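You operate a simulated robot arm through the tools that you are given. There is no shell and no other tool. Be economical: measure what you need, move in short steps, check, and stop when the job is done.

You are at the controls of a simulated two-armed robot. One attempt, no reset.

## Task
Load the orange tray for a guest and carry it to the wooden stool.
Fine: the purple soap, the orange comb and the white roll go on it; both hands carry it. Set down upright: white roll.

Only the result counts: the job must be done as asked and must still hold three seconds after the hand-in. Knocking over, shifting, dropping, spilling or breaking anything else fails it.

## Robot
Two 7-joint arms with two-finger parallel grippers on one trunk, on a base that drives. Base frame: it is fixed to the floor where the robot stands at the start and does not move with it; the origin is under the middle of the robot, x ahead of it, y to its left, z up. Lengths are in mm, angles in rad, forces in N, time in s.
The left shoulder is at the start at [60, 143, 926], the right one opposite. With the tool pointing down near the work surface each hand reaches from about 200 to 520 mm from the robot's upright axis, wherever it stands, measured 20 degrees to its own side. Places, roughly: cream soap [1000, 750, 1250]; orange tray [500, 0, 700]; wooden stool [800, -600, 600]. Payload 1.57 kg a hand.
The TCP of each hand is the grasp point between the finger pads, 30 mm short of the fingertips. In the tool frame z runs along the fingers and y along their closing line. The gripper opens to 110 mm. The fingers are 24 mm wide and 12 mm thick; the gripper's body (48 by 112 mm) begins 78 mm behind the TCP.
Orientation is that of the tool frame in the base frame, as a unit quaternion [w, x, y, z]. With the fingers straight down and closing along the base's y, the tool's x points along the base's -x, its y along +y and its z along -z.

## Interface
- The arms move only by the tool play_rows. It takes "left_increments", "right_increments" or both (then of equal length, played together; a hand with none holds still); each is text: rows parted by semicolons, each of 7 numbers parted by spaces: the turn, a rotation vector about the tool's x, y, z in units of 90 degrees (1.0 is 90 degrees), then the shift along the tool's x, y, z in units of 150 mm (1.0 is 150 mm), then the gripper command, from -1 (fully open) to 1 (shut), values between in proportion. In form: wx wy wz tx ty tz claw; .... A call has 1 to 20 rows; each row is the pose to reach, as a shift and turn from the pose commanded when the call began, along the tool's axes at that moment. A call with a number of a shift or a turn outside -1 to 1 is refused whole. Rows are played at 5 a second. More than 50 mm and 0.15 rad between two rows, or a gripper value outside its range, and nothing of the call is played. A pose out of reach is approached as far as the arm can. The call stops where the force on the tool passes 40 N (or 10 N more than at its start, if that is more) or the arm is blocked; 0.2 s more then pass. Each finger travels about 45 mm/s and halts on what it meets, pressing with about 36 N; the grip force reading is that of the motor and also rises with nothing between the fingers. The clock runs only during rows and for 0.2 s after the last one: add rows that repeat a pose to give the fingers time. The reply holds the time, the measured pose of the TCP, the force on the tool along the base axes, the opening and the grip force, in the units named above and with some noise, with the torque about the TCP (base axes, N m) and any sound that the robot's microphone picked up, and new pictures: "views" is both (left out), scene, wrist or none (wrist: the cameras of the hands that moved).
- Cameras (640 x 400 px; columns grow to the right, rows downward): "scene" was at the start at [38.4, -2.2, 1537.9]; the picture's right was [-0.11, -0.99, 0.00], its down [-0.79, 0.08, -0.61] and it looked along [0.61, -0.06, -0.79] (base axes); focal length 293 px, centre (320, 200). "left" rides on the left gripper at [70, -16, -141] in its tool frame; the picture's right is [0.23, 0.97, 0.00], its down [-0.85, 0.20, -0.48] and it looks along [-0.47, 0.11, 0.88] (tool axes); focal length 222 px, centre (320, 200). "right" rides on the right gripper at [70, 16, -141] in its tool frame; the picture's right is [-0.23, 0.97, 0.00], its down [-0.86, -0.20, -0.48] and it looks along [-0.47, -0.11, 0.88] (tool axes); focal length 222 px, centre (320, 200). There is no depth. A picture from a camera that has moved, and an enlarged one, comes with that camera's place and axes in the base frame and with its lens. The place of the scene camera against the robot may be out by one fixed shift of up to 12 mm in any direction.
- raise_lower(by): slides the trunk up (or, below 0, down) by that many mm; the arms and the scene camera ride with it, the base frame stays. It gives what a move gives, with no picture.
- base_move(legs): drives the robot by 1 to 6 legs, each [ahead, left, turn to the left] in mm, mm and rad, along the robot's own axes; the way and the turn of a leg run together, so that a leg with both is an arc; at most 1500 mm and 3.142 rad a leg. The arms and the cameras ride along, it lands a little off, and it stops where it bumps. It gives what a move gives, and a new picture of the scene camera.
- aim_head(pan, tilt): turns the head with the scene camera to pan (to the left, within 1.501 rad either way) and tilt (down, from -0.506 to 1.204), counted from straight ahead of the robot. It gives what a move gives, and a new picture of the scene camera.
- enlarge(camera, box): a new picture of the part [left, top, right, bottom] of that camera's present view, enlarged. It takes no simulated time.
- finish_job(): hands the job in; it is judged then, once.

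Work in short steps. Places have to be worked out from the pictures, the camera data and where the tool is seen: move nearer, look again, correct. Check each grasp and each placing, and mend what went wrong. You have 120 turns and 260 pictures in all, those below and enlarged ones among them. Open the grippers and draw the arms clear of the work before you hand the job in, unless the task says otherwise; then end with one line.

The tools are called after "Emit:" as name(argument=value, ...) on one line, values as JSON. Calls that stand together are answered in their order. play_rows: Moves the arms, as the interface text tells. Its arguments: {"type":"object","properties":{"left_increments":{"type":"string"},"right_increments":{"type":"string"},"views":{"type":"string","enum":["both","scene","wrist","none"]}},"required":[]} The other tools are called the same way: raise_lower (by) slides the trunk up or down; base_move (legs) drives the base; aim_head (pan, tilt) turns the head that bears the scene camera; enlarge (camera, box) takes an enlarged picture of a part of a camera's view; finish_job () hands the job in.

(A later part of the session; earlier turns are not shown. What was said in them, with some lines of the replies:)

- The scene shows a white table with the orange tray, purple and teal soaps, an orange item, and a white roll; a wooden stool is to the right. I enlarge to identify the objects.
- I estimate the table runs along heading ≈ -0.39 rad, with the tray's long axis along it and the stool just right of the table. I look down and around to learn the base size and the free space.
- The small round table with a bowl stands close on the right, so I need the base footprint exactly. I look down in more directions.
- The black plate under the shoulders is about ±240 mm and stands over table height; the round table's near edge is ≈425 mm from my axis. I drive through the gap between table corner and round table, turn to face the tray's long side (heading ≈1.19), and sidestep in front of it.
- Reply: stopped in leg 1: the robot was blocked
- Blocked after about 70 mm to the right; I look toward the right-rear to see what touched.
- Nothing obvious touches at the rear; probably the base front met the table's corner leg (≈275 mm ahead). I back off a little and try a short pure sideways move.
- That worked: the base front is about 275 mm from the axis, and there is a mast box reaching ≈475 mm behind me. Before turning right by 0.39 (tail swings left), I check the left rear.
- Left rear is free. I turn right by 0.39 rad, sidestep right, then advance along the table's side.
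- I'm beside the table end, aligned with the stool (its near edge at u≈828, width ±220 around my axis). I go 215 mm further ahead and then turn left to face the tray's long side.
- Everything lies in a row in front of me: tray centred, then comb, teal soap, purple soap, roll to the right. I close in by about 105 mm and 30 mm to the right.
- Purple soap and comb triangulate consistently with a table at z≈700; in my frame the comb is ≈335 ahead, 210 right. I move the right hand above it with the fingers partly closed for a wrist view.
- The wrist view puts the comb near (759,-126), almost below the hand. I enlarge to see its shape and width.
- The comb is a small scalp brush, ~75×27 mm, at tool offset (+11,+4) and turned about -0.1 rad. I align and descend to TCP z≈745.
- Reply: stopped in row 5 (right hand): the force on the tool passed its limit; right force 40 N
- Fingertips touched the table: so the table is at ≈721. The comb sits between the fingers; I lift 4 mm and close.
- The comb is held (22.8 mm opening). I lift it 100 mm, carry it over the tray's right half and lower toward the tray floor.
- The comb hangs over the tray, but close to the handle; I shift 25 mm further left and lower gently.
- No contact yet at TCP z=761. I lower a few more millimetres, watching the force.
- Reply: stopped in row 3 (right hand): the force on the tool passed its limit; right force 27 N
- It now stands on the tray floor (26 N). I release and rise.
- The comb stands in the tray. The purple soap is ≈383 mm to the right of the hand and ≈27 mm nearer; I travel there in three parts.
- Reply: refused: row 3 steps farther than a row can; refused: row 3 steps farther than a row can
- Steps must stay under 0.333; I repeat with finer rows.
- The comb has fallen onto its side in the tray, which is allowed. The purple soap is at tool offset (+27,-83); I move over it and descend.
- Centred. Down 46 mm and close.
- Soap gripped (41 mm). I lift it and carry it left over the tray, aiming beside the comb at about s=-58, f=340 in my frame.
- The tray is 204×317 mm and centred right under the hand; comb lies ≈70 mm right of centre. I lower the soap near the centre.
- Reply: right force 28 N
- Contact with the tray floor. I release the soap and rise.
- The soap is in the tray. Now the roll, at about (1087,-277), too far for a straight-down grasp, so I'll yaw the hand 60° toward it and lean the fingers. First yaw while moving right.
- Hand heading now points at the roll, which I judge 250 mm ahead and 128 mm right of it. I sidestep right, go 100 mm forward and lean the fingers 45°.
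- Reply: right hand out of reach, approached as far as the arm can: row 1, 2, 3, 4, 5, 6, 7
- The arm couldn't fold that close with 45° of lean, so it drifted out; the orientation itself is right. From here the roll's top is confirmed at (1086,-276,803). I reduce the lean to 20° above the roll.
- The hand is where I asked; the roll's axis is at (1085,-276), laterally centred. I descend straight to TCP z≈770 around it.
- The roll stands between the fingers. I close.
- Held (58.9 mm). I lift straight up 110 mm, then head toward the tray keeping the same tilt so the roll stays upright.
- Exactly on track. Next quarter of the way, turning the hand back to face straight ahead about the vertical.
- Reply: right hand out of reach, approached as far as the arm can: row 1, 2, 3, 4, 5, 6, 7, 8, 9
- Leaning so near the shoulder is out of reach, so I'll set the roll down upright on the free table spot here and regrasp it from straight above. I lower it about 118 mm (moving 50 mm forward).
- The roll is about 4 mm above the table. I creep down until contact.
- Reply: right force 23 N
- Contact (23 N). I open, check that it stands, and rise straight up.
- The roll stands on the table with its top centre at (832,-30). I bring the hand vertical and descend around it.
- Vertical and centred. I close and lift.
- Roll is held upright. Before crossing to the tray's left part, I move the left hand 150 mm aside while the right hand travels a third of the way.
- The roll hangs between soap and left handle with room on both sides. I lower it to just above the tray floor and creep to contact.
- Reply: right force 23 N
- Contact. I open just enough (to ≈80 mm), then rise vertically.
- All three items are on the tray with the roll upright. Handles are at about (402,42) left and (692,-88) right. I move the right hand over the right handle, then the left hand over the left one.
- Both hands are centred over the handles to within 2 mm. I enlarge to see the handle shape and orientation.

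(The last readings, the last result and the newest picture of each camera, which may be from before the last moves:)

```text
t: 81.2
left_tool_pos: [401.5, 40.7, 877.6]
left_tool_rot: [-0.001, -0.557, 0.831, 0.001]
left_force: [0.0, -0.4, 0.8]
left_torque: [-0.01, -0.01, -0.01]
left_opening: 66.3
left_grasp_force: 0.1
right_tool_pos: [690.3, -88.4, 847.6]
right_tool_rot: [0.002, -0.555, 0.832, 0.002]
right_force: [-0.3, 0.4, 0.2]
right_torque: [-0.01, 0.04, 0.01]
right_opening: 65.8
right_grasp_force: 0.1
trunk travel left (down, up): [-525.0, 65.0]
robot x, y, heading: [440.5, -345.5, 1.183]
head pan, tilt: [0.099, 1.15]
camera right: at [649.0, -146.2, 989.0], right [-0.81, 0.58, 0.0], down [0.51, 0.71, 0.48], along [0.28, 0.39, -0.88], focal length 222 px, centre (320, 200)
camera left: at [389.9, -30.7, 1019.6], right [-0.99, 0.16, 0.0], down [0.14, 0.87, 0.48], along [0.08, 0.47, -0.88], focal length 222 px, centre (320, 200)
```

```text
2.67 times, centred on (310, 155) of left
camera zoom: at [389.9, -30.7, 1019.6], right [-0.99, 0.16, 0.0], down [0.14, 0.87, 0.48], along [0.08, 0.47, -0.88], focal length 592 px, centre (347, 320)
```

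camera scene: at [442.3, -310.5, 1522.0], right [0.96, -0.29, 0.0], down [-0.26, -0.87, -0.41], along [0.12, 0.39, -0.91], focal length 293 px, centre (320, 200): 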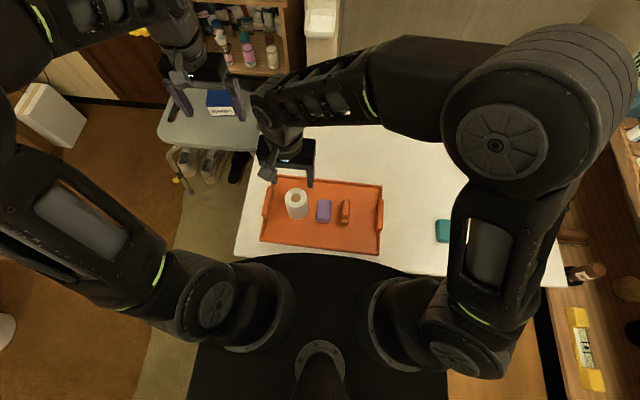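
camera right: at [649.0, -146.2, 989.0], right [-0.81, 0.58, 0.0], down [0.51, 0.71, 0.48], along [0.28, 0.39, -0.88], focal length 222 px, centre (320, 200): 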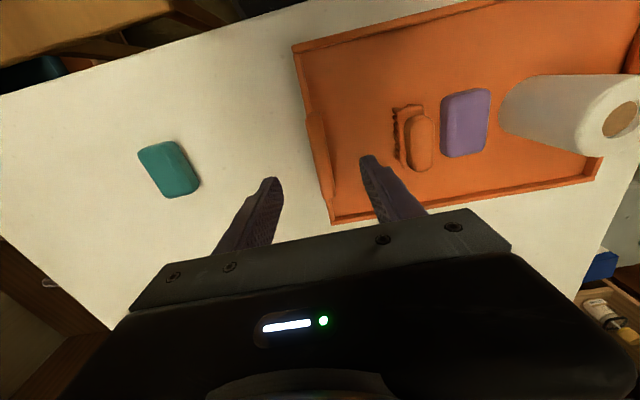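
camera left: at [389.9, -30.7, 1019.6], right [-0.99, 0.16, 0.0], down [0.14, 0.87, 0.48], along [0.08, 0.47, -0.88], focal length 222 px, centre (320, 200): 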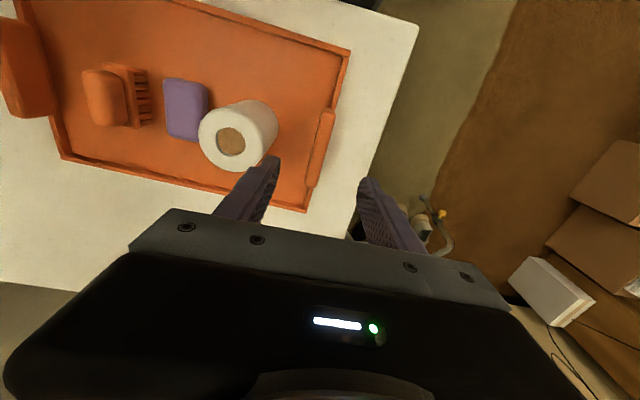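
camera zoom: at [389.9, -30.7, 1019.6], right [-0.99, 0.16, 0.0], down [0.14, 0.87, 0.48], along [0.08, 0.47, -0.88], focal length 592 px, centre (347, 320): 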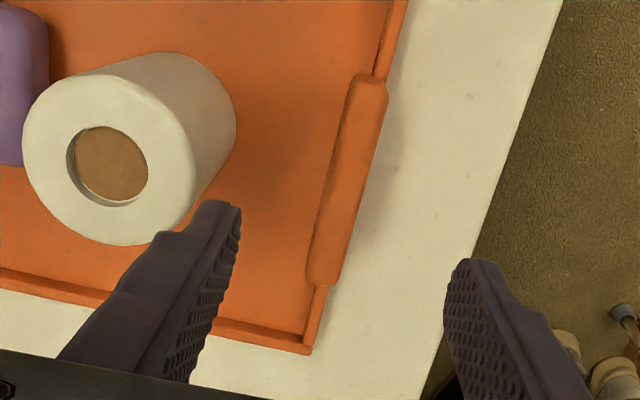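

The handles are plain bars ~14 mm thick standing on the end walls. I narrow the openings to ~50 mm and descend to TCP z≈764 with both hands.

Emit:
play_rows(right_increments="0 0 0.015 0 -0.01 0.1 0.1; 0 0 0.015 0 -0.01 0.25 0.1; 0 0 0.015 0 -0.01 0.4 0.1; 0 0 0.015 0 -0.01 0.5 0.1; 0 0 0.015 0 -0.01 0.555 0.1; 0 0 0.015 0 -0.01 0.555 0.1", left_increments="0 0 0.015 -0.01 0.013 0.12 0.1; 0 0 0.015 -0.01 0.013 0.3 0.1; 0 0 0.015 -0.01 0.013 0.5 0.1; 0 0 0.015 -0.01 0.013 0.65 0.1; 0 0 0.015 -0.01 0.013 0.755 0.1; 0 0 0.015 -0.01 0.013 0.755 0.1", views="both")

```text
t: 82.6
left_tool_pos: [399.6, 44.0, 765.0]
left_tool_rot: [-0.001, -0.547, 0.837, 0.001]
left_force: [-1.3, 0.1, -0.8]
left_torque: [0.01, -0.03, 0.02]
left_opening: 49.2
left_grasp_force: 0.0
right_tool_pos: [691.0, -87.5, 764.5]
right_tool_rot: [0.002, -0.544, 0.839, 0.001]
right_force: [0.7, 0.3, 0.2]
right_torque: [0.0, 0.0, 0.0]
right_opening: 49.5
right_grasp_force: 0.0
trunk travel left (down, up): [-525.0, 65.0]
robot x, y, heading: [444.4, -346.6, 1.18]
head pan, tilt: [0.099, 1.15]
camera scene: at [442.4, -310.7, 1522.0], right [0.96, -0.29, 0.0], down [-0.26, -0.87, -0.41], along [0.12, 0.39, -0.91], focal length 293 px, centre (320, 200)
camera right: at [649.4, -145.1, 905.8], right [-0.8, 0.6, 0.0], down [0.53, 0.7, 0.48], along [0.29, 0.39, -0.88], focal length 222 px, centre (320, 200)
camera left: at [387.1, -27.7, 905.2], right [-0.98, 0.18, 0.0], down [0.16, 0.86, 0.48], along [0.09, 0.47, -0.88], focal length 222 px, centre (320, 200)
```

scene: 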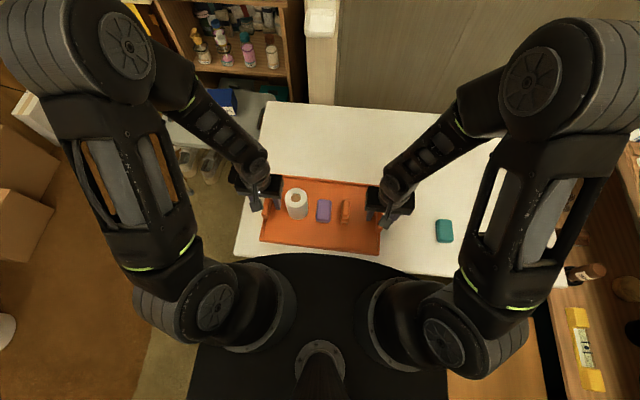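
right: 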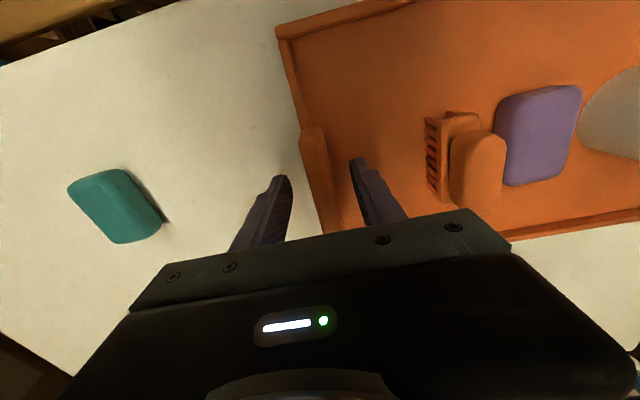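
left: 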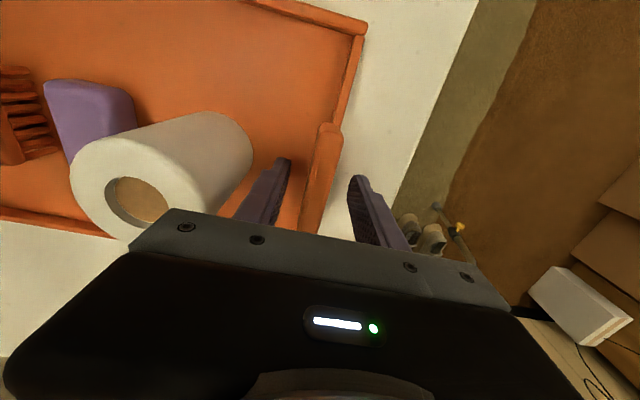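

Both bars are between the fingers. I close both hands together.

Emit:
play_rows(right_increments="0 0 0 0 0 0.015 0.3; 0 0 0 0 0 0.015 0.5; 0 0 0 0 0 0.015 0.6; 0 0 0 0 0 0.015 0.7; 0 0 0 0 0 0.015 0.8; 0 0 0 0 0 0.015 1; 0 0 0 0 0 0.015 1; 0 0 0 0 0 0.015 1", left_increments="0 0 0 0 0 0.015 0.3; 0 0 0 0 0 0.015 0.5; 0 0 0 0 0 0.015 0.6; 0 0 0 0 0 0.015 0.7; 0 0 0 0 0 0.015 0.8; 0 0 0 0 0 0.015 1; 0 0 0 0 0 0.015 1; 0 0 0 0 0 0.015 1", views="wrist")

```text
t: 84.4
left_tool_pos: [403.7, 44.5, 761.6]
left_tool_rot: [0.003, -0.545, 0.838, -0.001]
left_force: [34.5, -16.8, 0.6]
left_torque: [0.37, 0.49, 0.03]
left_opening: 16.1
left_grasp_force: 31.3
right_tool_pos: [691.2, -86.2, 762.8]
right_tool_rot: [0.002, -0.546, 0.838, 0.006]
right_force: [-33.9, 16.3, 0.3]
right_torque: [-0.65, -0.57, -0.28]
right_opening: 16.3
right_grasp_force: 31.1
trunk travel left (down, up): [-525.0, 65.0]
robot x, y, heading: [444.7, -343.9, 1.176]
head pan, tilt: [0.099, 1.15]
camera right: at [648.1, -144.0, 903.8], right [-0.8, 0.6, 0.01], down [0.53, 0.7, 0.49], along [0.28, 0.39, -0.87], focal length 222 px, centre (320, 200)
camera left: at [389.0, -28.0, 903.2], right [-0.98, 0.19, 0.0], down [0.16, 0.86, 0.48], along [0.09, 0.47, -0.88], focal length 222 px, centre (320, 200)
```

right: 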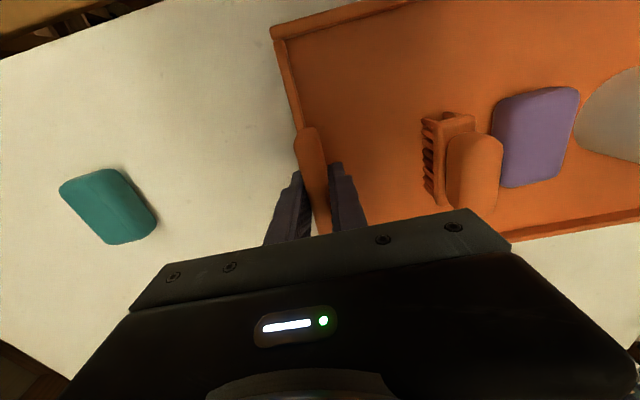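
left: 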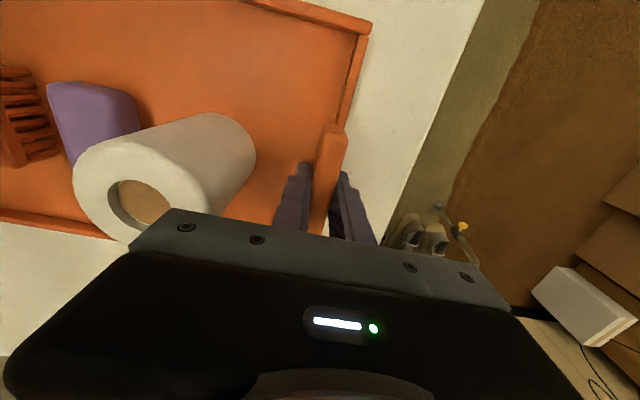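

Both bars are gripped (16 mm), but the hands pull apart at ~38 N; I move the left hand 4 mm inward to relax it.

Emit:
play_rows(left_increments="0 0 0 0 -0.013 0 1; 0 0 0 0 -0.027 0 1; 0 0 0 0 -0.027 0 1", views="none")

```text
t: 85.2
left_tool_pos: [405.4, 42.1, 761.9]
left_tool_rot: [0.0, -0.546, 0.838, 0.0]
left_force: [21.4, -11.1, 1.4]
left_torque: [0.26, 0.03, -0.4]
left_opening: 15.6
left_grasp_force: 31.2
right_tool_pos: [690.3, -88.5, 763.1]
right_tool_rot: [0.002, -0.545, 0.838, 0.003]
right_force: [-22.1, 13.0, 0.3]
right_torque: [0.03, -0.81, -0.03]
right_opening: 16.0
right_grasp_force: 31.6
trunk travel left (down, up): [-525.0, 65.0]
robot x, y, heading: [443.7, -345.0, 1.181]
head pan, tilt: [0.099, 1.15]
```

Still ≈24 N; a little more inward on both sides.

Emit:
play_rows(left_increments="0 0 0 0 -0.01 0 1; 0 0 0 0 -0.02 0 1; 0 0 0 0 -0.02 0 1", right_increments="0 0 0 0 0.01 0 1; 0 0 0 0 0.015 0 1; 0 0 0 0 0.015 0 1", views="none")

```text
t: 86.0
left_tool_pos: [406.6, 42.2, 762.1]
left_tool_rot: [-0.001, -0.547, 0.837, 0.001]
left_force: [-8.7, 5.1, 8.6]
left_torque: [0.65, -0.48, -0.71]
left_opening: 15.8
left_grasp_force: 31.5
right_tool_pos: [691.3, -87.1, 762.2]
right_tool_rot: [0.002, -0.544, 0.839, 0.0]
right_force: [9.0, 2.6, 10.9]
right_torque: [0.74, -0.43, 0.23]
right_opening: 15.9
right_grasp_force: 31.4
trunk travel left (down, up): [-525.0, 65.0]
robot x, y, heading: [443.3, -349.3, 1.182]
head pan, tilt: [0.099, 1.15]
```

Only ≈10 N now. I lift both hands together slowly by 24 mm and check.

Emit:
play_rows(left_increments="0 0 0 0 0 -0.02 1; 0 0 0 0 0 -0.05 1; 0 0 0 0 0 -0.08 1; 0 0 0 0 0 -0.11 1; 0 0 0 0 0 -0.14 1; 0 0 0 0 0 -0.16 1; 0 0 0 0 0 -0.16 1", right_increments="0 0 0 0 0 -0.02 1; 0 0 0 0 0 -0.05 1; 0 0 0 0 0 -0.08 1; 0 0 0 0 0 -0.11 1; 0 0 0 0 0 -0.14 1; 0 0 0 0 0 -0.16 1; 0 0 0 0 0 -0.16 1", views="both")

```text
t: 87.6
left_tool_pos: [406.7, 42.6, 786.1]
left_tool_rot: [-0.003, -0.547, 0.837, 0.0]
left_force: [-33.1, 13.8, -3.8]
left_torque: [0.13, 0.02, -0.63]
left_opening: 15.9
left_grasp_force: 31.5
right_tool_pos: [691.8, -89.1, 786.1]
right_tool_rot: [0.001, -0.544, 0.839, -0.001]
right_force: [32.9, -14.1, -1.6]
right_torque: [0.02, 0.16, 0.32]
right_opening: 15.8
right_grasp_force: 31.3
trunk travel left (down, up): [-525.0, 65.0]
robot x, y, heading: [444.5, -344.7, 1.175]
head pan, tilt: [0.099, 1.15]
camera scene: at [442.6, -310.3, 1521.9], right [0.96, -0.29, 0.0], down [-0.26, -0.87, -0.41], along [0.12, 0.39, -0.91], focal length 293 px, centre (320, 200)
camera right: at [648.6, -144.8, 927.3], right [-0.8, 0.61, 0.0], down [0.53, 0.7, 0.48], along [0.29, 0.38, -0.88], focal length 222 px, centre (320, 200)
camera left: at [392.9, -30.1, 927.3], right [-0.98, 0.18, 0.0], down [0.16, 0.86, 0.48], along [0.08, 0.47, -0.88], focal length 222 px, centre (320, 200)
```

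scene: 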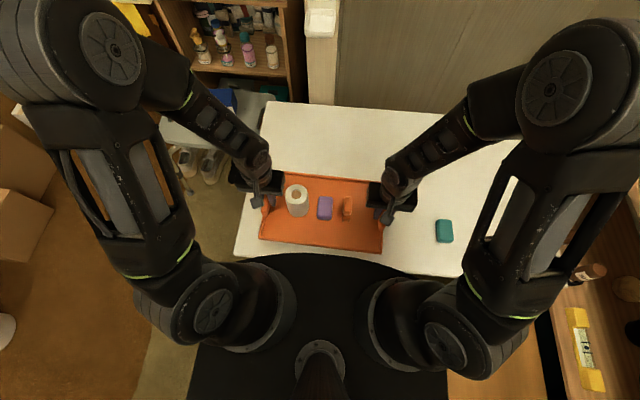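
right: 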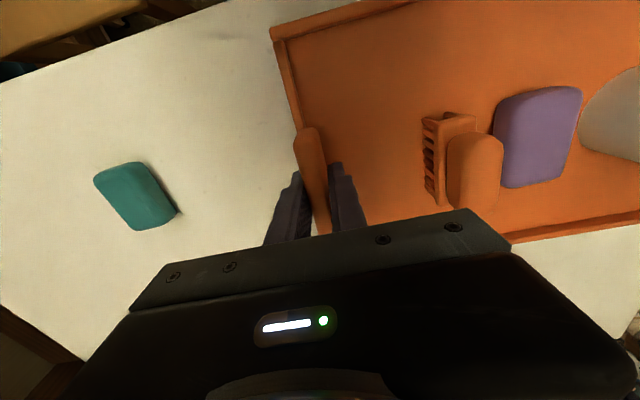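
left: 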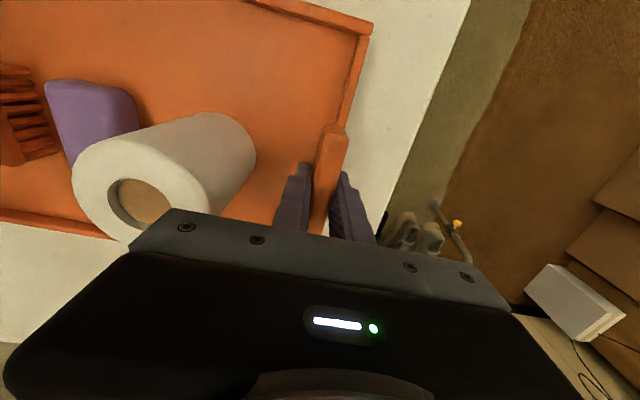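

The tray is lifted level with everything in place. I relieve the inward squeeze (≈35 N) by 2.5 mm each and raise another 60 mm.

Emit:
play_rows(left_increments="0 0 0 0 0.009 0 1; 0 0 0 0 0.017 -0.03 1; 0 0 0 0 0.017 -0.08 1; 0 0 0 0 0.017 -0.14 1; 0 0 0 0 0.017 -0.2 1; 0 0 0 0 0.017 -0.26 1; 0 0 0 0 0.017 -0.32 1; 0 0 0 0 0.017 -0.37 1; 0 0 0 0 0.017 -0.4 1; 0 0 0 0 0.017 -0.4 1", right_increments="0 0 0 0 -0.009 0 1; 0 0 0 0 -0.017 -0.03 1; 0 0 0 0 -0.017 -0.08 1; 0 0 0 0 -0.017 -0.14 1; 0 0 0 0 -0.017 -0.2 1; 0 0 0 0 -0.017 -0.26 1; 0 0 0 0 -0.017 -0.32 1; 0 0 0 0 -0.017 -0.37 1; 0 0 0 0 -0.017 -0.4 1; 0 0 0 0 -0.017 -0.4 1", views="scene")

```text
t: 89.8
left_tool_pos: [406.4, 42.3, 846.0]
left_tool_rot: [0.001, -0.547, 0.837, 0.0]
left_force: [16.6, -9.3, -0.1]
left_torque: [0.24, 0.28, -0.35]
left_opening: 15.9
left_grasp_force: 31.6
right_tool_pos: [691.8, -87.3, 847.1]
right_tool_rot: [0.002, -0.545, 0.838, 0.003]
right_force: [-16.8, 9.2, -5.0]
right_torque: [-0.39, -0.68, -0.02]
right_opening: 16.1
right_grasp_force: 31.8
trunk travel left (down, up): [-525.0, 65.0]
robot x, y, heading: [444.2, -346.9, 1.175]
head pan, tilt: [0.099, 1.15]
camera scene: at [442.6, -310.3, 1521.9], right [0.96, -0.29, 0.0], down [-0.26, -0.87, -0.41], along [0.12, 0.39, -0.91], focal length 293 px, centre (320, 200)
```

scene: 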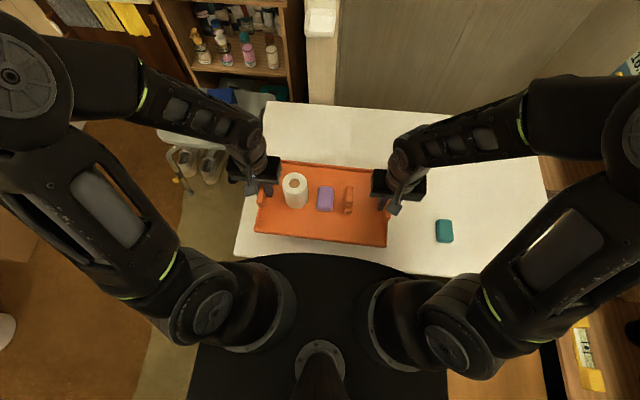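

Steady, forces low. I back off 127 mm and shift 36 mm left, to make room for turning.

Emit:
base_move(legs=[[-127, 0, 0], [0, 36, 0]])

```text
t: 91.5
left_tool_pos: [322.9, -62.1, 845.7]
left_tool_rot: [0.001, -0.545, 0.838, 0.0]
left_force: [31.6, -17.3, -0.6]
left_torque: [0.37, 0.01, -0.28]
left_opening: 15.8
left_grasp_force: 31.2
right_tool_pos: [609.1, -191.4, 847.7]
right_tool_rot: [0.003, -0.545, 0.839, 0.004]
right_force: [-32.3, 16.3, -2.8]
right_torque: [-0.54, -0.44, -0.17]
right_opening: 15.8
right_grasp_force: 31.2
trunk travel left (down, up): [-525.0, 65.0]
robot x, y, heading: [359.1, -448.9, 1.176]
head pan, tilt: [0.099, 1.15]
camera scene: at [358.2, -413.9, 1521.9], right [0.96, -0.29, 0.0], down [-0.26, -0.87, -0.41], along [0.12, 0.39, -0.91], focal length 293 px, centre (320, 200)
```

scene: 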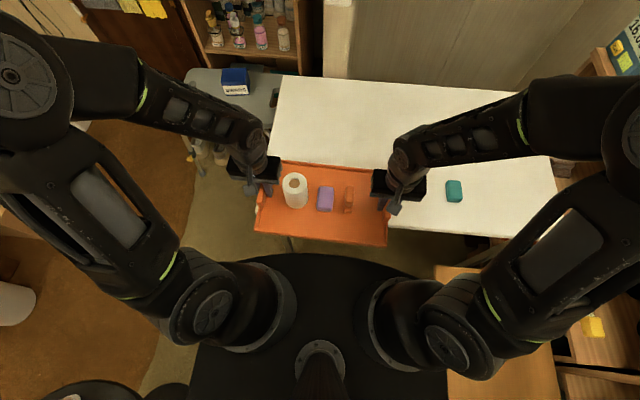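

Good. I ease the outward pull by 2 mm and then move to the exact spot where I turned safely before (near (375,-430)) and turn right.

Emit:
play_rows(left_increments="0 0 0 0 -0.009 0 1; 0 0 0 0 -0.009 0 1", right_increments="0 0 0 0 0.009 0 1; 0 0 0 0 0.009 0 1", views="none")

Emit:
base_move(legs=[[26, -12, 0], [0, 0, -0.8]])

```text
t: 92.2
left_tool_pos: [324.4, -61.7, 845.3]
left_tool_rot: [-0.002, -0.546, 0.838, 0.0]
left_force: [-15.4, 5.4, -2.2]
left_torque: [-0.2, 0.42, -0.36]
left_opening: 16.2
left_grasp_force: 31.6
right_tool_pos: [610.4, -193.5, 845.5]
right_tool_rot: [0.002, -0.545, 0.839, 0.001]
right_force: [15.6, -6.4, -2.1]
right_torque: [0.16, -0.55, 0.22]
right_opening: 15.9
right_grasp_force: 30.9
trunk travel left (down, up): [-525.0, 65.0]
robot x, y, heading: [357.0, -447.9, 1.179]
head pan, tilt: [0.099, 1.15]
```

```text
t: 95.1
left_tool_pos: [635.2, -134.4, 846.0]
left_tool_rot: [-0.001, -0.176, 0.984, 0.001]
left_force: [-13.8, 32.8, -2.4]
left_torque: [0.26, 0.39, -0.41]
left_opening: 15.8
left_grasp_force: 31.3
right_tool_pos: [739.9, -431.5, 848.0]
right_tool_rot: [0.003, -0.174, 0.985, 0.001]
right_force: [13.2, -33.4, -3.7]
right_torque: [-0.38, -0.38, 0.13]
right_opening: 16.0
right_grasp_force: 31.1
trunk travel left (down, up): [-525.0, 65.0]
robot x, y, heading: [379.7, -428.6, 0.376]
head pan, tilt: [0.099, 1.15]
camera scene: at [401.0, -408.6, 1521.9], right [0.46, -0.89, 0.0], down [-0.81, -0.42, -0.41], along [0.36, 0.19, -0.91], focal length 293 px, centre (320, 200)
```

scene: 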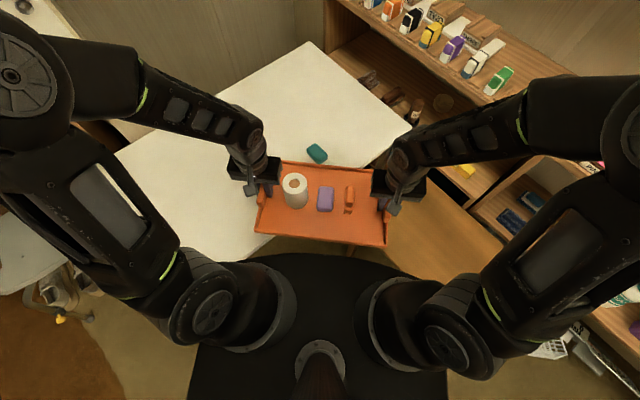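

Halfway turned, the load is steady and there was no bump. I finish the turn.

Emit:
base_move(legs=[[0, 0, -0.77]])

Emit:
aim_head(pan=0.0, tilt=0.95)

```text
t: 97.5
left_tool_pos: [767.3, -394.2, 845.1]
left_tool_rot: [-0.001, 0.206, 0.979, 0.001]
left_force: [0.4, 0.7, -2.4]
left_torque: [0.17, -0.08, -0.4]
left_opening: 15.7
left_grasp_force: 31.1
right_tool_pos: [638.3, -680.3, 846.0]
right_tool_rot: [0.003, 0.209, 0.978, 0.001]
right_force: [-0.7, -0.9, -3.3]
right_torque: [-0.24, 0.1, 0.21]
right_opening: 15.7
right_grasp_force: 31.0
trunk travel left (down, up): [-525.0, 65.0]
robot x, y, heading: [380.5, -431.7, -0.396]
head pan, tilt: [0.099, 1.15]
camera scene: at [405.2, -430.9, 1521.9], right [-0.29, -0.96, 0.0], down [-0.87, 0.26, -0.41], along [0.39, -0.12, -0.91], focal length 293 px, centre (320, 200)
```

scene: 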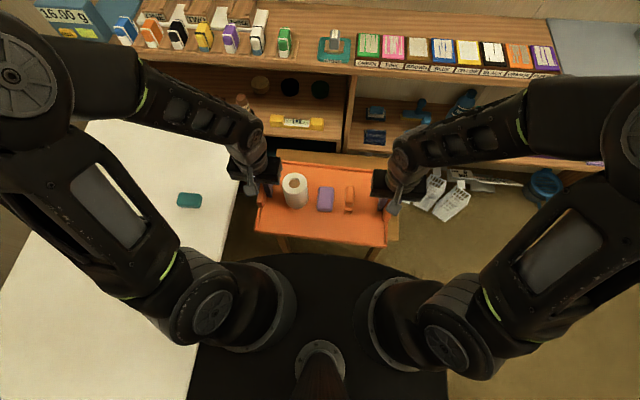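

```text
t: 98.2
left_tool_pos: [769.2, -394.7, 845.7]
left_tool_rot: [0.0, 0.206, 0.979, 0.001]
left_force: [-0.9, -0.2, -1.2]
left_torque: [0.18, -0.08, -0.35]
left_opening: 15.7
left_grasp_force: 31.4
right_tool_pos: [638.7, -679.5, 847.0]
right_tool_rot: [0.002, 0.208, 0.978, 0.0]
right_force: [0.1, 0.9, -4.1]
right_torque: [-0.25, 0.14, 0.15]
right_opening: 15.8
right_grasp_force: 31.5
trunk travel left (down, up): [-525.0, 65.0]
robot x, y, heading: [382.7, -429.6, -0.392]
head pan, tilt: [0.0, 0.949]
camera scene: at [415.3, -441.3, 1535.2], right [-0.38, -0.92, 0.0], down [-0.75, 0.31, -0.58], along [0.54, -0.22, -0.81], focal length 293 px, centre (320, 200)
```

scene: 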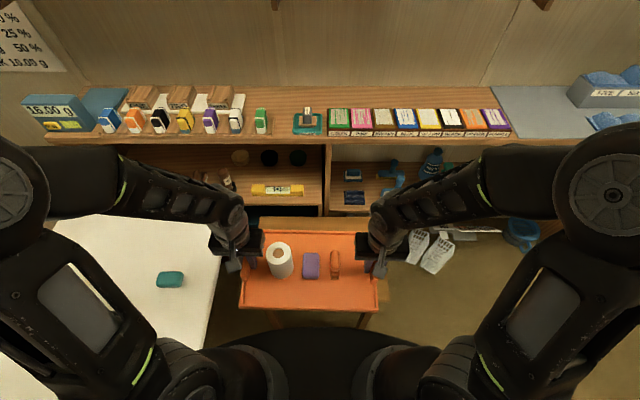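

Now squarely in front of the stool. Tray centre must go ≈134 mm ahead and 27 mm right; I drive 20 ahead and 27 right, then extend both arms by 114 mm.

Emit:
base_move(legs=[[20, -27, 0]])

Emit:
play_rows(left_increments="0 0 0 -0.07 0 0 1; 0 0 0 -0.16 0 0 1; 0 0 0 -0.26 0 0 1; 0 0 0 -0.36 0 0 1; 0 0 0 -0.46 0 0 1; 0 0 0 -0.56 0 0 1; 0 0 0 -0.65 0 0 1; 0 0 0 -0.72 0 0 1; 0 0 0 -0.76 0 0 1; 0 0 0 -0.76 0 0 1", right_increments="0 0 0 -0.07 0 0 1; 0 0 0 -0.16 0 0 1; 0 0 0 -0.26 0 0 1; 0 0 0 -0.36 0 0 1; 0 0 0 -0.46 0 0 1; 0 0 0 -0.56 0 0 1; 0 0 0 -0.65 0 0 1; 0 0 0 -0.72 0 0 1; 0 0 0 -0.76 0 0 1; 0 0 0 -0.76 0 0 1", views="both")

```text
t: 99.1
left_tool_pos: [777.7, -428.1, 846.5]
left_tool_rot: [-0.001, 0.206, 0.979, 0.002]
left_force: [-0.6, -1.9, -2.8]
left_torque: [0.3, -0.02, -0.37]
left_opening: 15.9
left_grasp_force: 31.8
right_tool_pos: [647.3, -713.5, 845.4]
right_tool_rot: [0.002, 0.209, 0.978, 0.0]
right_force: [0.6, 0.6, -2.7]
right_torque: [-0.2, 0.03, 0.2]
right_opening: 15.9
right_grasp_force: 31.2
trunk travel left (down, up): [-525.0, 65.0]
robot x, y, heading: [389.2, -461.1, -0.39]
head pan, tilt: [0.0, 0.949]
camera scene: at [424.2, -476.2, 1535.2], right [-0.38, -0.92, 0.0], down [-0.75, 0.31, -0.58], along [0.54, -0.22, -0.81], focal length 293 px, centre (320, 200)
```

scene: 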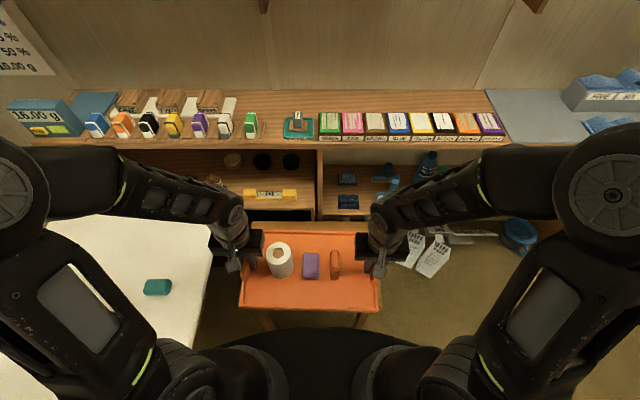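

```text
t: 101.3
left_tool_pos: [881.1, -472.2, 845.2]
left_tool_rot: [0.001, 0.207, 0.978, 0.0]
left_force: [-1.7, -2.4, -0.8]
left_torque: [-0.08, -0.27, -0.18]
left_opening: 15.8
left_grasp_force: 31.2
right_tool_pos: [750.8, -758.5, 846.8]
right_tool_rot: [0.002, 0.208, 0.978, 0.001]
right_force: [2.0, 2.1, -3.6]
right_torque: [-0.32, 0.48, 0.29]
right_opening: 15.9
right_grasp_force: 31.9
trunk travel left (down, up): [-525.0, 65.0]
robot x, y, heading: [387.4, -463.6, -0.391]
head pan, tilt: [0.0, 0.949]
camera scene: at [423.7, -474.1, 1535.3], right [-0.38, -0.92, 0.0], down [-0.75, 0.31, -0.58], along [0.54, -0.22, -0.81], focal length 293 px, centre (320, 200)
camera right: at [694.0, -714.3, 987.8], right [0.6, 0.8, 0.0], down [0.7, -0.53, 0.48], along [0.39, -0.29, -0.88], focal length 222 px, centre (320, 200)
camera left: at [809.7, -461.1, 987.3], right [0.18, 0.98, 0.0], down [0.86, -0.16, 0.48], along [0.47, -0.09, -0.88], focal length 222 px, centre (320, 200)
```

scene: 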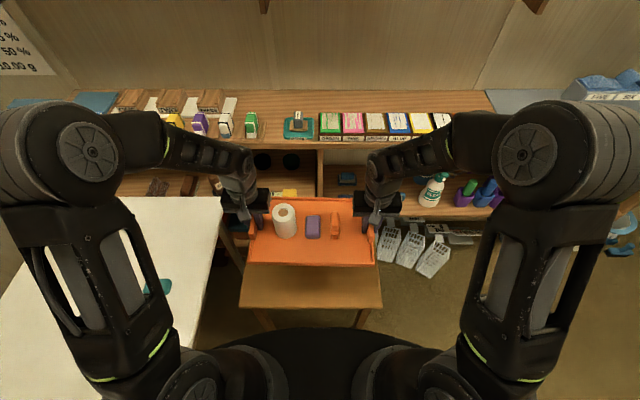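
right: 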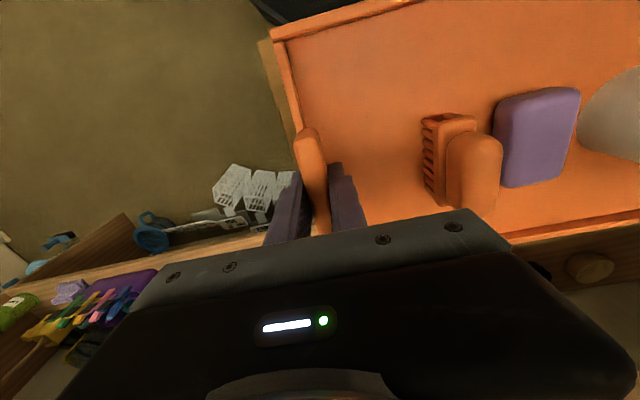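
left: 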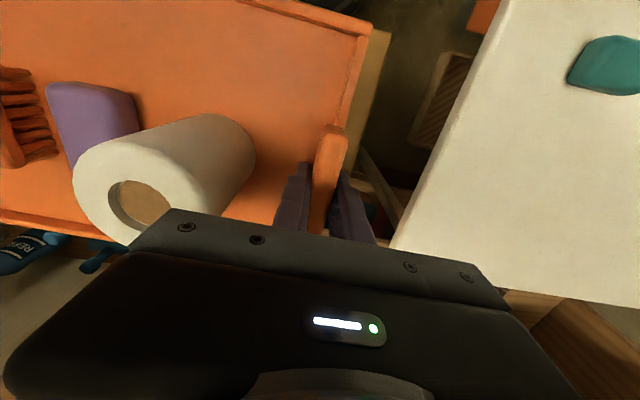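

The stool: near edge u≈842, far ≈1160, centre ≈(1001,-251), top z≈578; the tray centre is at (990,-254). I lower the trunk in two parts.

Emit:
raise_lower(by=-100)

Emit:
raise_lower(by=-70)

Emit:
play_rows(left_increments="0 0 0 -0.04 0 0 1; 0 0 0 -0.07 0 0 1; 0 0 0 -0.07 0 0 1", right_increments="0 0 0 -0.04 0 0 1; 0 0 0 -0.07 0 0 1; 0 0 0 -0.07 0 0 1", views="both")

```text
t: 102.6
left_tool_pos: [880.2, -472.2, 747.0]
left_tool_rot: [0.0, 0.206, 0.979, 0.001]
left_force: [-2.1, -5.3, -1.2]
left_torque: [-0.06, -0.19, -0.17]
left_opening: 15.6
left_grasp_force: 31.4
right_tool_pos: [750.7, -758.4, 746.4]
right_tool_rot: [0.003, 0.208, 0.978, 0.0]
right_force: [2.3, 5.6, -4.2]
right_torque: [-0.39, 0.39, 0.36]
right_opening: 16.0
right_grasp_force: 31.6
trunk travel left (down, up): [-425.0, 165.0]
robot x, y, heading: [390.4, -462.5, -0.394]
head pan, tilt: [0.0, 0.949]
```

```text
t: 103.7
left_tool_pos: [881.1, -473.5, 675.1]
left_tool_rot: [-0.001, 0.206, 0.979, 0.0]
left_force: [-2.0, -6.5, -0.8]
left_torque: [-0.11, -0.11, -0.11]
left_opening: 15.6
left_grasp_force: 31.0
right_tool_pos: [751.6, -758.6, 678.1]
right_tool_rot: [0.003, 0.208, 0.978, 0.0]
right_force: [1.2, 6.9, -3.8]
right_torque: [-0.4, 0.34, 0.37]
right_opening: 15.8
right_grasp_force: 31.5
trunk travel left (down, up): [-355.0, 235.0]
robot x, y, heading: [390.2, -464.8, -0.399]
head pan, tilt: [0.0, 0.949]
```

```text
t: 104.5
left_tool_pos: [889.6, -476.9, 675.6]
left_tool_rot: [-0.001, 0.206, 0.979, 0.001]
left_force: [-2.4, -8.7, -2.4]
left_torque: [0.08, 0.39, -0.04]
left_opening: 15.8
left_grasp_force: 31.2
right_tool_pos: [761.7, -762.4, 676.5]
right_tool_rot: [0.002, 0.208, 0.978, 0.001]
right_force: [1.8, 8.0, -4.2]
right_torque: [-0.63, -0.11, 0.43]
right_opening: 15.9
right_grasp_force: 31.7
trunk travel left (down, up): [-355.0, 235.0]
robot x, y, heading: [386.8, -461.0, -0.388]
head pan, tilt: [0.0, 0.949]
camera scene: at [423.7, -474.1, 1365.3], right [-0.38, -0.92, 0.0], down [-0.75, 0.31, -0.58], along [0.54, -0.22, -0.81], focal length 293 px, centre (320, 200)
camera right: at [703.5, -718.7, 817.7], right [0.6, 0.8, 0.0], down [0.7, -0.53, 0.48], along [0.39, -0.29, -0.88], focal length 222 px, centre (320, 200)
camera left: at [818.9, -465.4, 817.0], right [0.19, 0.98, 0.0], down [0.86, -0.16, 0.48], along [0.47, -0.09, -0.88], focal length 222 px, centre (320, 200)
```

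scene: 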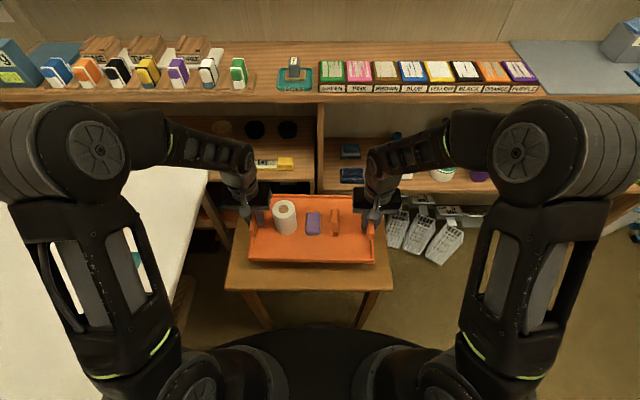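
right: 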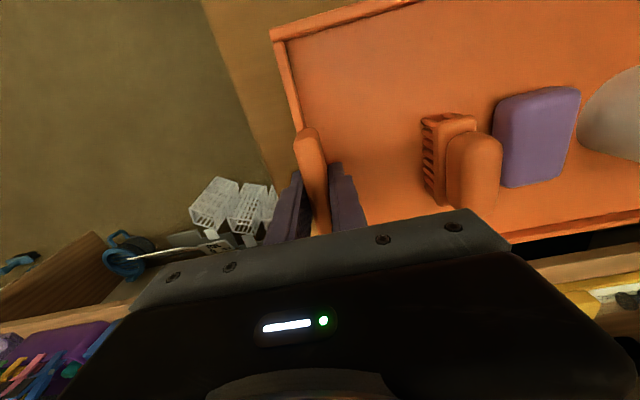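
left: 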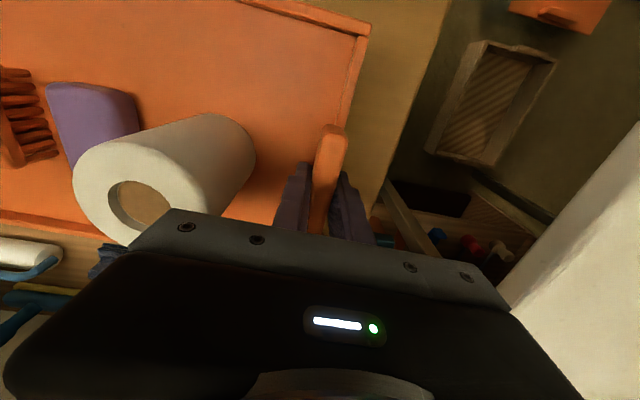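

The tray is centred over the stool with ≈55–65 mm margins all round. I lower 45 mm with both hands, then creep.

Emit:
play_rows(left_increments="0 0 0 0 0 0.05 1; 0 0 0 0 0 0.1 1; 0 0 0 0 0 0.15 1; 0 0 0 0 0 0.2 1; 0 0 0 0 0 0.25 1; 0 0 0 0 0 0.28 1; 0 0 0 0 0 0.3 1; 0 0 0 0 0 0.3 1", right_increments="0 0 0 0 0 0.05 1; 0 0 0 0 0 0.1 1; 0 0 0 0 0 0.15 1; 0 0 0 0 0 0.2 1; 0 0 0 0 0 0.25 1; 0 0 0 0 0 0.28 1; 0 0 0 0 0 0.3 1; 0 0 0 0 0 0.3 1", views="scene")

```text
t: 106.3
left_tool_pos: [890.5, -477.7, 630.6]
left_tool_rot: [-0.001, 0.205, 0.979, 0.001]
left_force: [-5.4, -12.9, -2.5]
left_torque: [0.11, -0.49, -0.02]
left_opening: 15.6
left_grasp_force: 31.5
right_tool_pos: [760.4, -763.1, 632.3]
right_tool_rot: [0.003, 0.208, 0.978, 0.0]
right_force: [4.3, 12.3, -2.2]
right_torque: [-0.1, 0.47, 0.34]
right_opening: 15.6
right_grasp_force: 31.1
trunk travel left (down, up): [-355.0, 235.0]
robot x, y, heading: [392.2, -463.8, -0.392]
head pan, tilt: [0.0, 0.949]
camera scene: at [423.7, -474.1, 1365.3], right [-0.38, -0.92, 0.0], down [-0.75, 0.31, -0.58], along [0.54, -0.22, -0.81], focal length 293 px, centre (320, 200)
```

scene: 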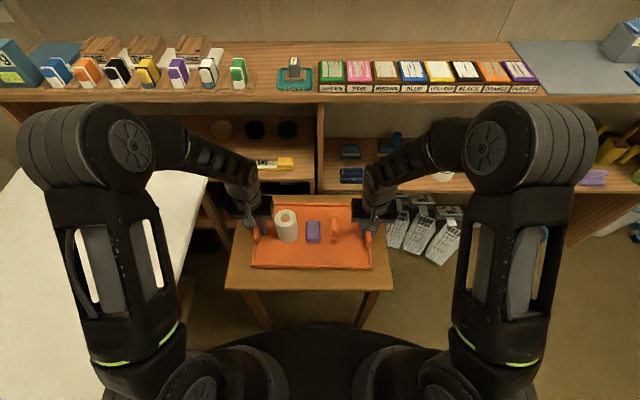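

No contact at TCP 631. I creep down in small steps until the force rises.

Emit:
play_rows(left_increments="0 0 0 0 0 0.013 1; 0 0 0 0 0 0.027 1; 0 0 0 0 0 0.04 1; 0 0 0 0 0 0.053 1; 0 0 0 0 0 0.066 1; 0 0 0 0 0 0.08 1; 0 0 0 0 0 0.08 1", right_increments="0 0 0 0 0 0.013 1; 0 0 0 0 0 0.027 1; 0 0 0 0 0 0.04 1; 0 0 0 0 0 0.053 1; 0 0 0 0 0 0.066 1; 0 0 0 0 0 0.08 1; 0 0 0 0 0 0.08 1", views="none")

```text
t: 107.9
left_tool_pos: [890.6, -476.6, 622.4]
left_tool_rot: [0.002, 0.206, 0.979, 0.0]
left_force: [-4.5, -9.5, 22.8]
left_torque: [-0.36, 0.18, -0.21]
left_opening: 16.0
left_grasp_force: 31.7
right_tool_pos: [760.0, -762.4, 623.2]
right_tool_rot: [0.005, 0.208, 0.978, 0.0]
right_force: [5.6, 9.2, 22.3]
right_torque: [-0.67, 0.34, 0.47]
right_opening: 15.9
right_grasp_force: 31.4
trunk travel left (down, up): [-355.0, 235.0]
robot x, y, heading: [388.8, -463.6, -0.395]
head pan, tilt: [0.0, 0.949]
```

The tray rests on the stool (22 N each side). I ease the pressure and open both hands to ≈40 mm.

Emit:
play_rows(left_increments="0 0 0 0 0 -0.01 1; 0 0 0 0 0 -0.016 0.7; 0 0 0 0 0 -0.016 0.5; 0 0 0 0 0 -0.016 0.3; 0 0 0 0 0 -0.016 0.25; 0 0 0 0 0 -0.016 0.25", right_increments="0 0 0 0 0 -0.01 1; 0 0 0 0 0 -0.016 0.7; 0 0 0 0 0 -0.016 0.5; 0 0 0 0 0 -0.016 0.3; 0 0 0 0 0 -0.016 0.25; 0 0 0 0 0 -0.016 0.25", views="both")

```text
t: 109.3
left_tool_pos: [889.6, -476.9, 621.6]
left_tool_rot: [-0.001, 0.205, 0.979, 0.001]
left_force: [-1.1, 0.7, 1.0]
left_torque: [-0.01, 0.01, -0.03]
left_opening: 41.3
left_grasp_force: 0.0
right_tool_pos: [761.1, -763.0, 622.1]
right_tool_rot: [0.003, 0.209, 0.978, 0.001]
right_force: [-0.3, 0.2, -0.2]
right_torque: [-0.02, -0.02, -0.01]
right_opening: 41.4
right_grasp_force: 0.1
trunk travel left (down, up): [-355.0, 235.0]
robot x, y, heading: [391.0, -463.3, -0.39]
head pan, tilt: [0.0, 0.949]
camera scene: at [423.4, -473.9, 1365.3], right [-0.38, -0.92, 0.0], down [-0.75, 0.31, -0.58], along [0.54, -0.22, -0.81], focal length 293 px, centre (320, 200)
camera right: at [703.5, -718.6, 763.2], right [0.6, 0.8, 0.0], down [0.7, -0.53, 0.48], along [0.39, -0.29, -0.88], focal length 222 px, centre (320, 200)
camera left: at [819.2, -465.1, 762.8], right [0.18, 0.98, 0.0], down [0.86, -0.16, 0.48], along [0.47, -0.09, -0.88], focal length 222 px, centre (320, 200)
```

scene: 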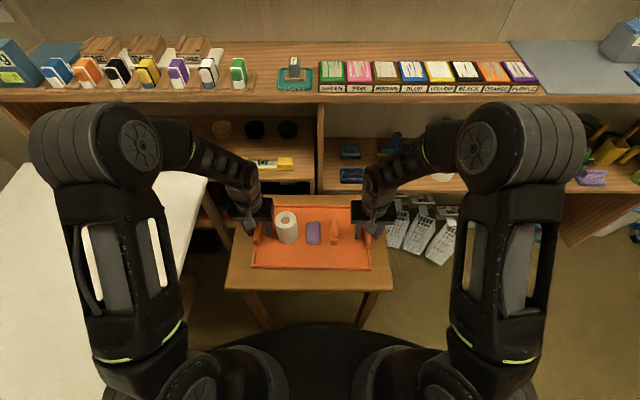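
right: 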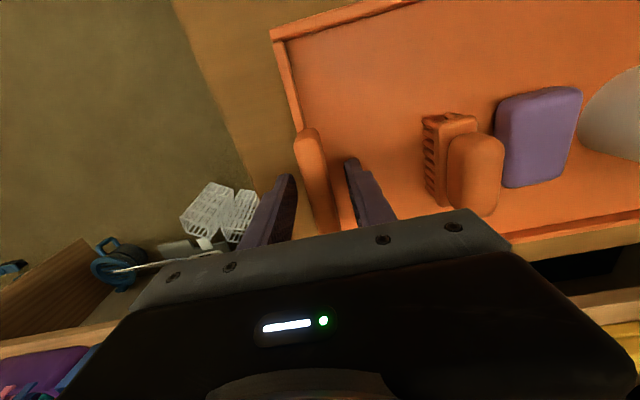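
left: 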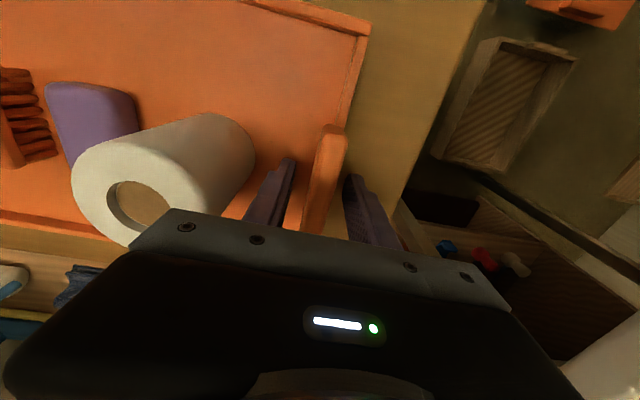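

Released; everything stands. I raise both hands straight up 140 mm.

Emit:
play_rows(left_increments="0 0 0 0 0 -0.08 0.25; 0 0 0 0 0 -0.2 0.25; 0 0 0 0 0 -0.4 0.25; 0 0 0 0 0 -0.6 0.25; 0 0 0 0 0 -0.8 0.25; 0 0 0 0 0 -0.95 0.25; 0 0 0 0 0 -0.95 0.25", right_increments="0 0 0 0 0 -0.08 0.25; 0 0 0 0 0 -0.2 0.25; 0 0 0 0 0 -0.4 0.25; 0 0 0 0 0 -0.6 0.25; 0 0 0 0 0 -0.8 0.25; 0 0 0 0 0 -0.95 0.25; 0 0 0 0 0 -0.95 0.25", views="none")

Emit:
play_rows(left_increments="0 0 0 0.2 0 0 -0.2; 0 0 0 0.4 0 0 -0.6; 0 0 0 0.6 0 0 -1; 0 0 0 0.8 0 0 -1; 0 0 0 0.8 0 0 -1", right_increments="0 0 0 0.2 0 0 -0.2; 0 0 0 0.4 0 0 -0.6; 0 0 0 0.6 0 0 -1; 0 0 0 0.8 0 0 -1; 0 0 0 0.8 0 0 -1", views="scene")

```text
t: 110.9
left_tool_pos: [889.9, -478.5, 764.4]
left_tool_rot: [-0.001, 0.206, 0.979, 0.001]
left_force: [-0.3, -0.2, -0.1]
left_torque: [0.0, 0.0, 0.04]
left_opening: 41.6
left_grasp_force: 0.1
right_tool_pos: [757.4, -762.3, 764.8]
right_tool_rot: [0.003, 0.208, 0.978, 0.0]
right_force: [0.8, 0.0, 0.0]
right_torque: [-0.01, 0.01, 0.03]
right_opening: 41.2
right_grasp_force: 0.0
trunk travel left (down, up): [-355.0, 235.0]
robot x, y, heading: [389.1, -464.8, -0.396]
head pan, tilt: [0.0, 0.949]
```

```text
t: 112.1
left_tool_pos: [779.4, -429.4, 764.3]
left_tool_rot: [-0.001, 0.206, 0.979, 0.001]
left_force: [-0.5, 0.5, 0.6]
left_torque: [0.01, 0.02, 0.0]
left_opening: 110.0
left_grasp_force: 0.0
right_tool_pos: [650.5, -715.2, 765.1]
right_tool_rot: [0.003, 0.208, 0.978, 0.001]
right_force: [0.4, 0.0, 0.6]
right_torque: [-0.03, 0.0, -0.02]
right_opening: 109.7
right_grasp_force: 0.1
trunk travel left (down, up): [-355.0, 235.0]
robot x, y, heading: [385.9, -465.1, -0.393]
head pan, tilt: [0.0, 0.949]
camera scene: at [423.2, -473.9, 1365.3], right [-0.38, -0.92, 0.0], down [-0.75, 0.31, -0.58], along [0.54, -0.22, -0.81], focal length 293 px, centre (320, 200)
```

scene: 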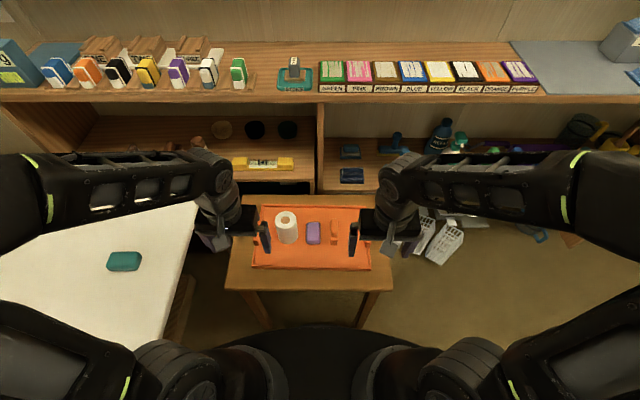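

Everything stands on the tray on the stool. I raise the trunk again and back off a little to clear the arms, then take a last look.

Emit:
raise_lower(by=170)

Emit:
base_move(legs=[[-110, 0, 0]])

Emit:
enlarge(camera="scene", box=[200, 130, 420, 270])

```text
t: 114.0
left_tool_pos: [781.4, -428.3, 934.0]
left_tool_rot: [0.0, 0.207, 0.978, 0.001]
left_force: [-0.4, 0.8, -0.4]
left_torque: [0.0, 0.01, 0.03]
left_opening: 110.0
left_grasp_force: 0.0
right_tool_pos: [648.9, -714.1, 935.2]
right_tool_rot: [0.003, 0.207, 0.978, 0.0]
right_force: [0.1, 0.8, -0.7]
right_torque: [-0.01, 0.01, 0.01]
right_opening: 110.1
right_grasp_force: 0.0
trunk travel left (down, up): [-525.0, 65.0]
robot x, y, heading: [387.9, -460.0, -0.391]
head pan, tilt: [0.0, 0.949]
```

```text
t: 115.2
left_tool_pos: [676.5, -386.5, 935.7]
left_tool_rot: [0.0, 0.206, 0.979, 0.002]
left_force: [-0.4, 0.0, -0.5]
left_torque: [-0.01, -0.04, 0.0]
left_opening: 110.2
left_grasp_force: 0.1
right_tool_pos: [546.7, -671.4, 935.8]
right_tool_rot: [0.002, 0.208, 0.978, 0.0]
right_force: [-0.4, -0.7, 0.0]
right_torque: [0.01, 0.0, 0.02]
right_opening: 110.1
right_grasp_force: 0.0
trunk travel left (down, up): [-525.0, 65.0]
robot x, y, heading: [287.0, -415.5, -0.389]
head pan, tilt: [0.0, 0.949]
camera scene: at [319.5, -431.0, 1535.4], right [-0.38, -0.92, 0.0], down [-0.75, 0.31, -0.58], along [0.54, -0.22, -0.81], focal length 293 px, centre (320, 200)
```

scene: 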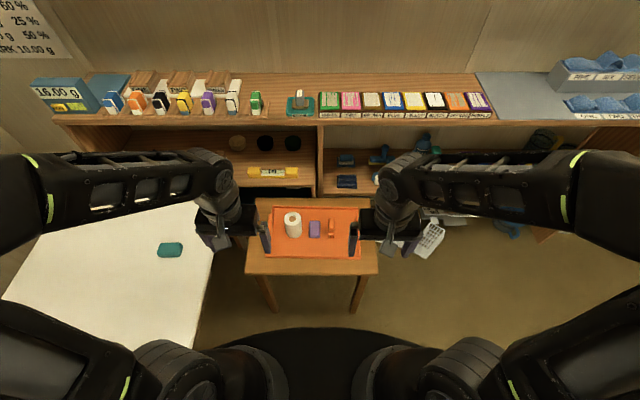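

```text
2.86 times, centred on (310, 200) of scene
camera zoom: at [319.5, -431.0, 1535.4], right [-0.38, -0.92, 0.0], down [-0.75, 0.31, -0.58], along [0.54, -0.22, -0.81], focal length 838 px, centre (349, 200)
```

zoom: 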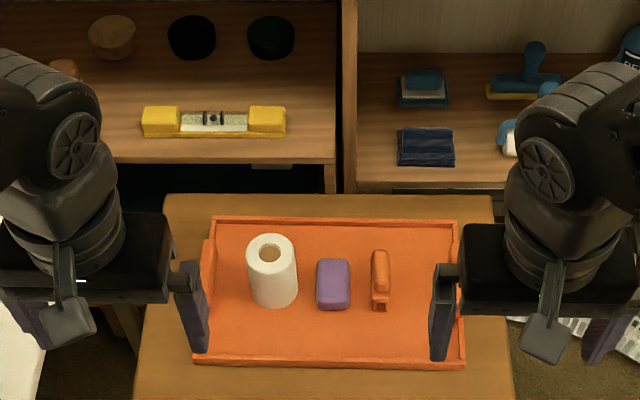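

The tray is flat on the stool with the roll upright, soap and comb on it; hands are open and clear. I hand in.

Emit:
finish_job()

```text
The job is handed in.
```

The orange tray is on the wooden stool with the purple soap, the orange comb and the upright white roll on it. Both hands carried it, and the job is handed in. The comb tipped onto its side in the tray. Early in the drive the base bumped something once, probably a table leg; I saw nothing moved.
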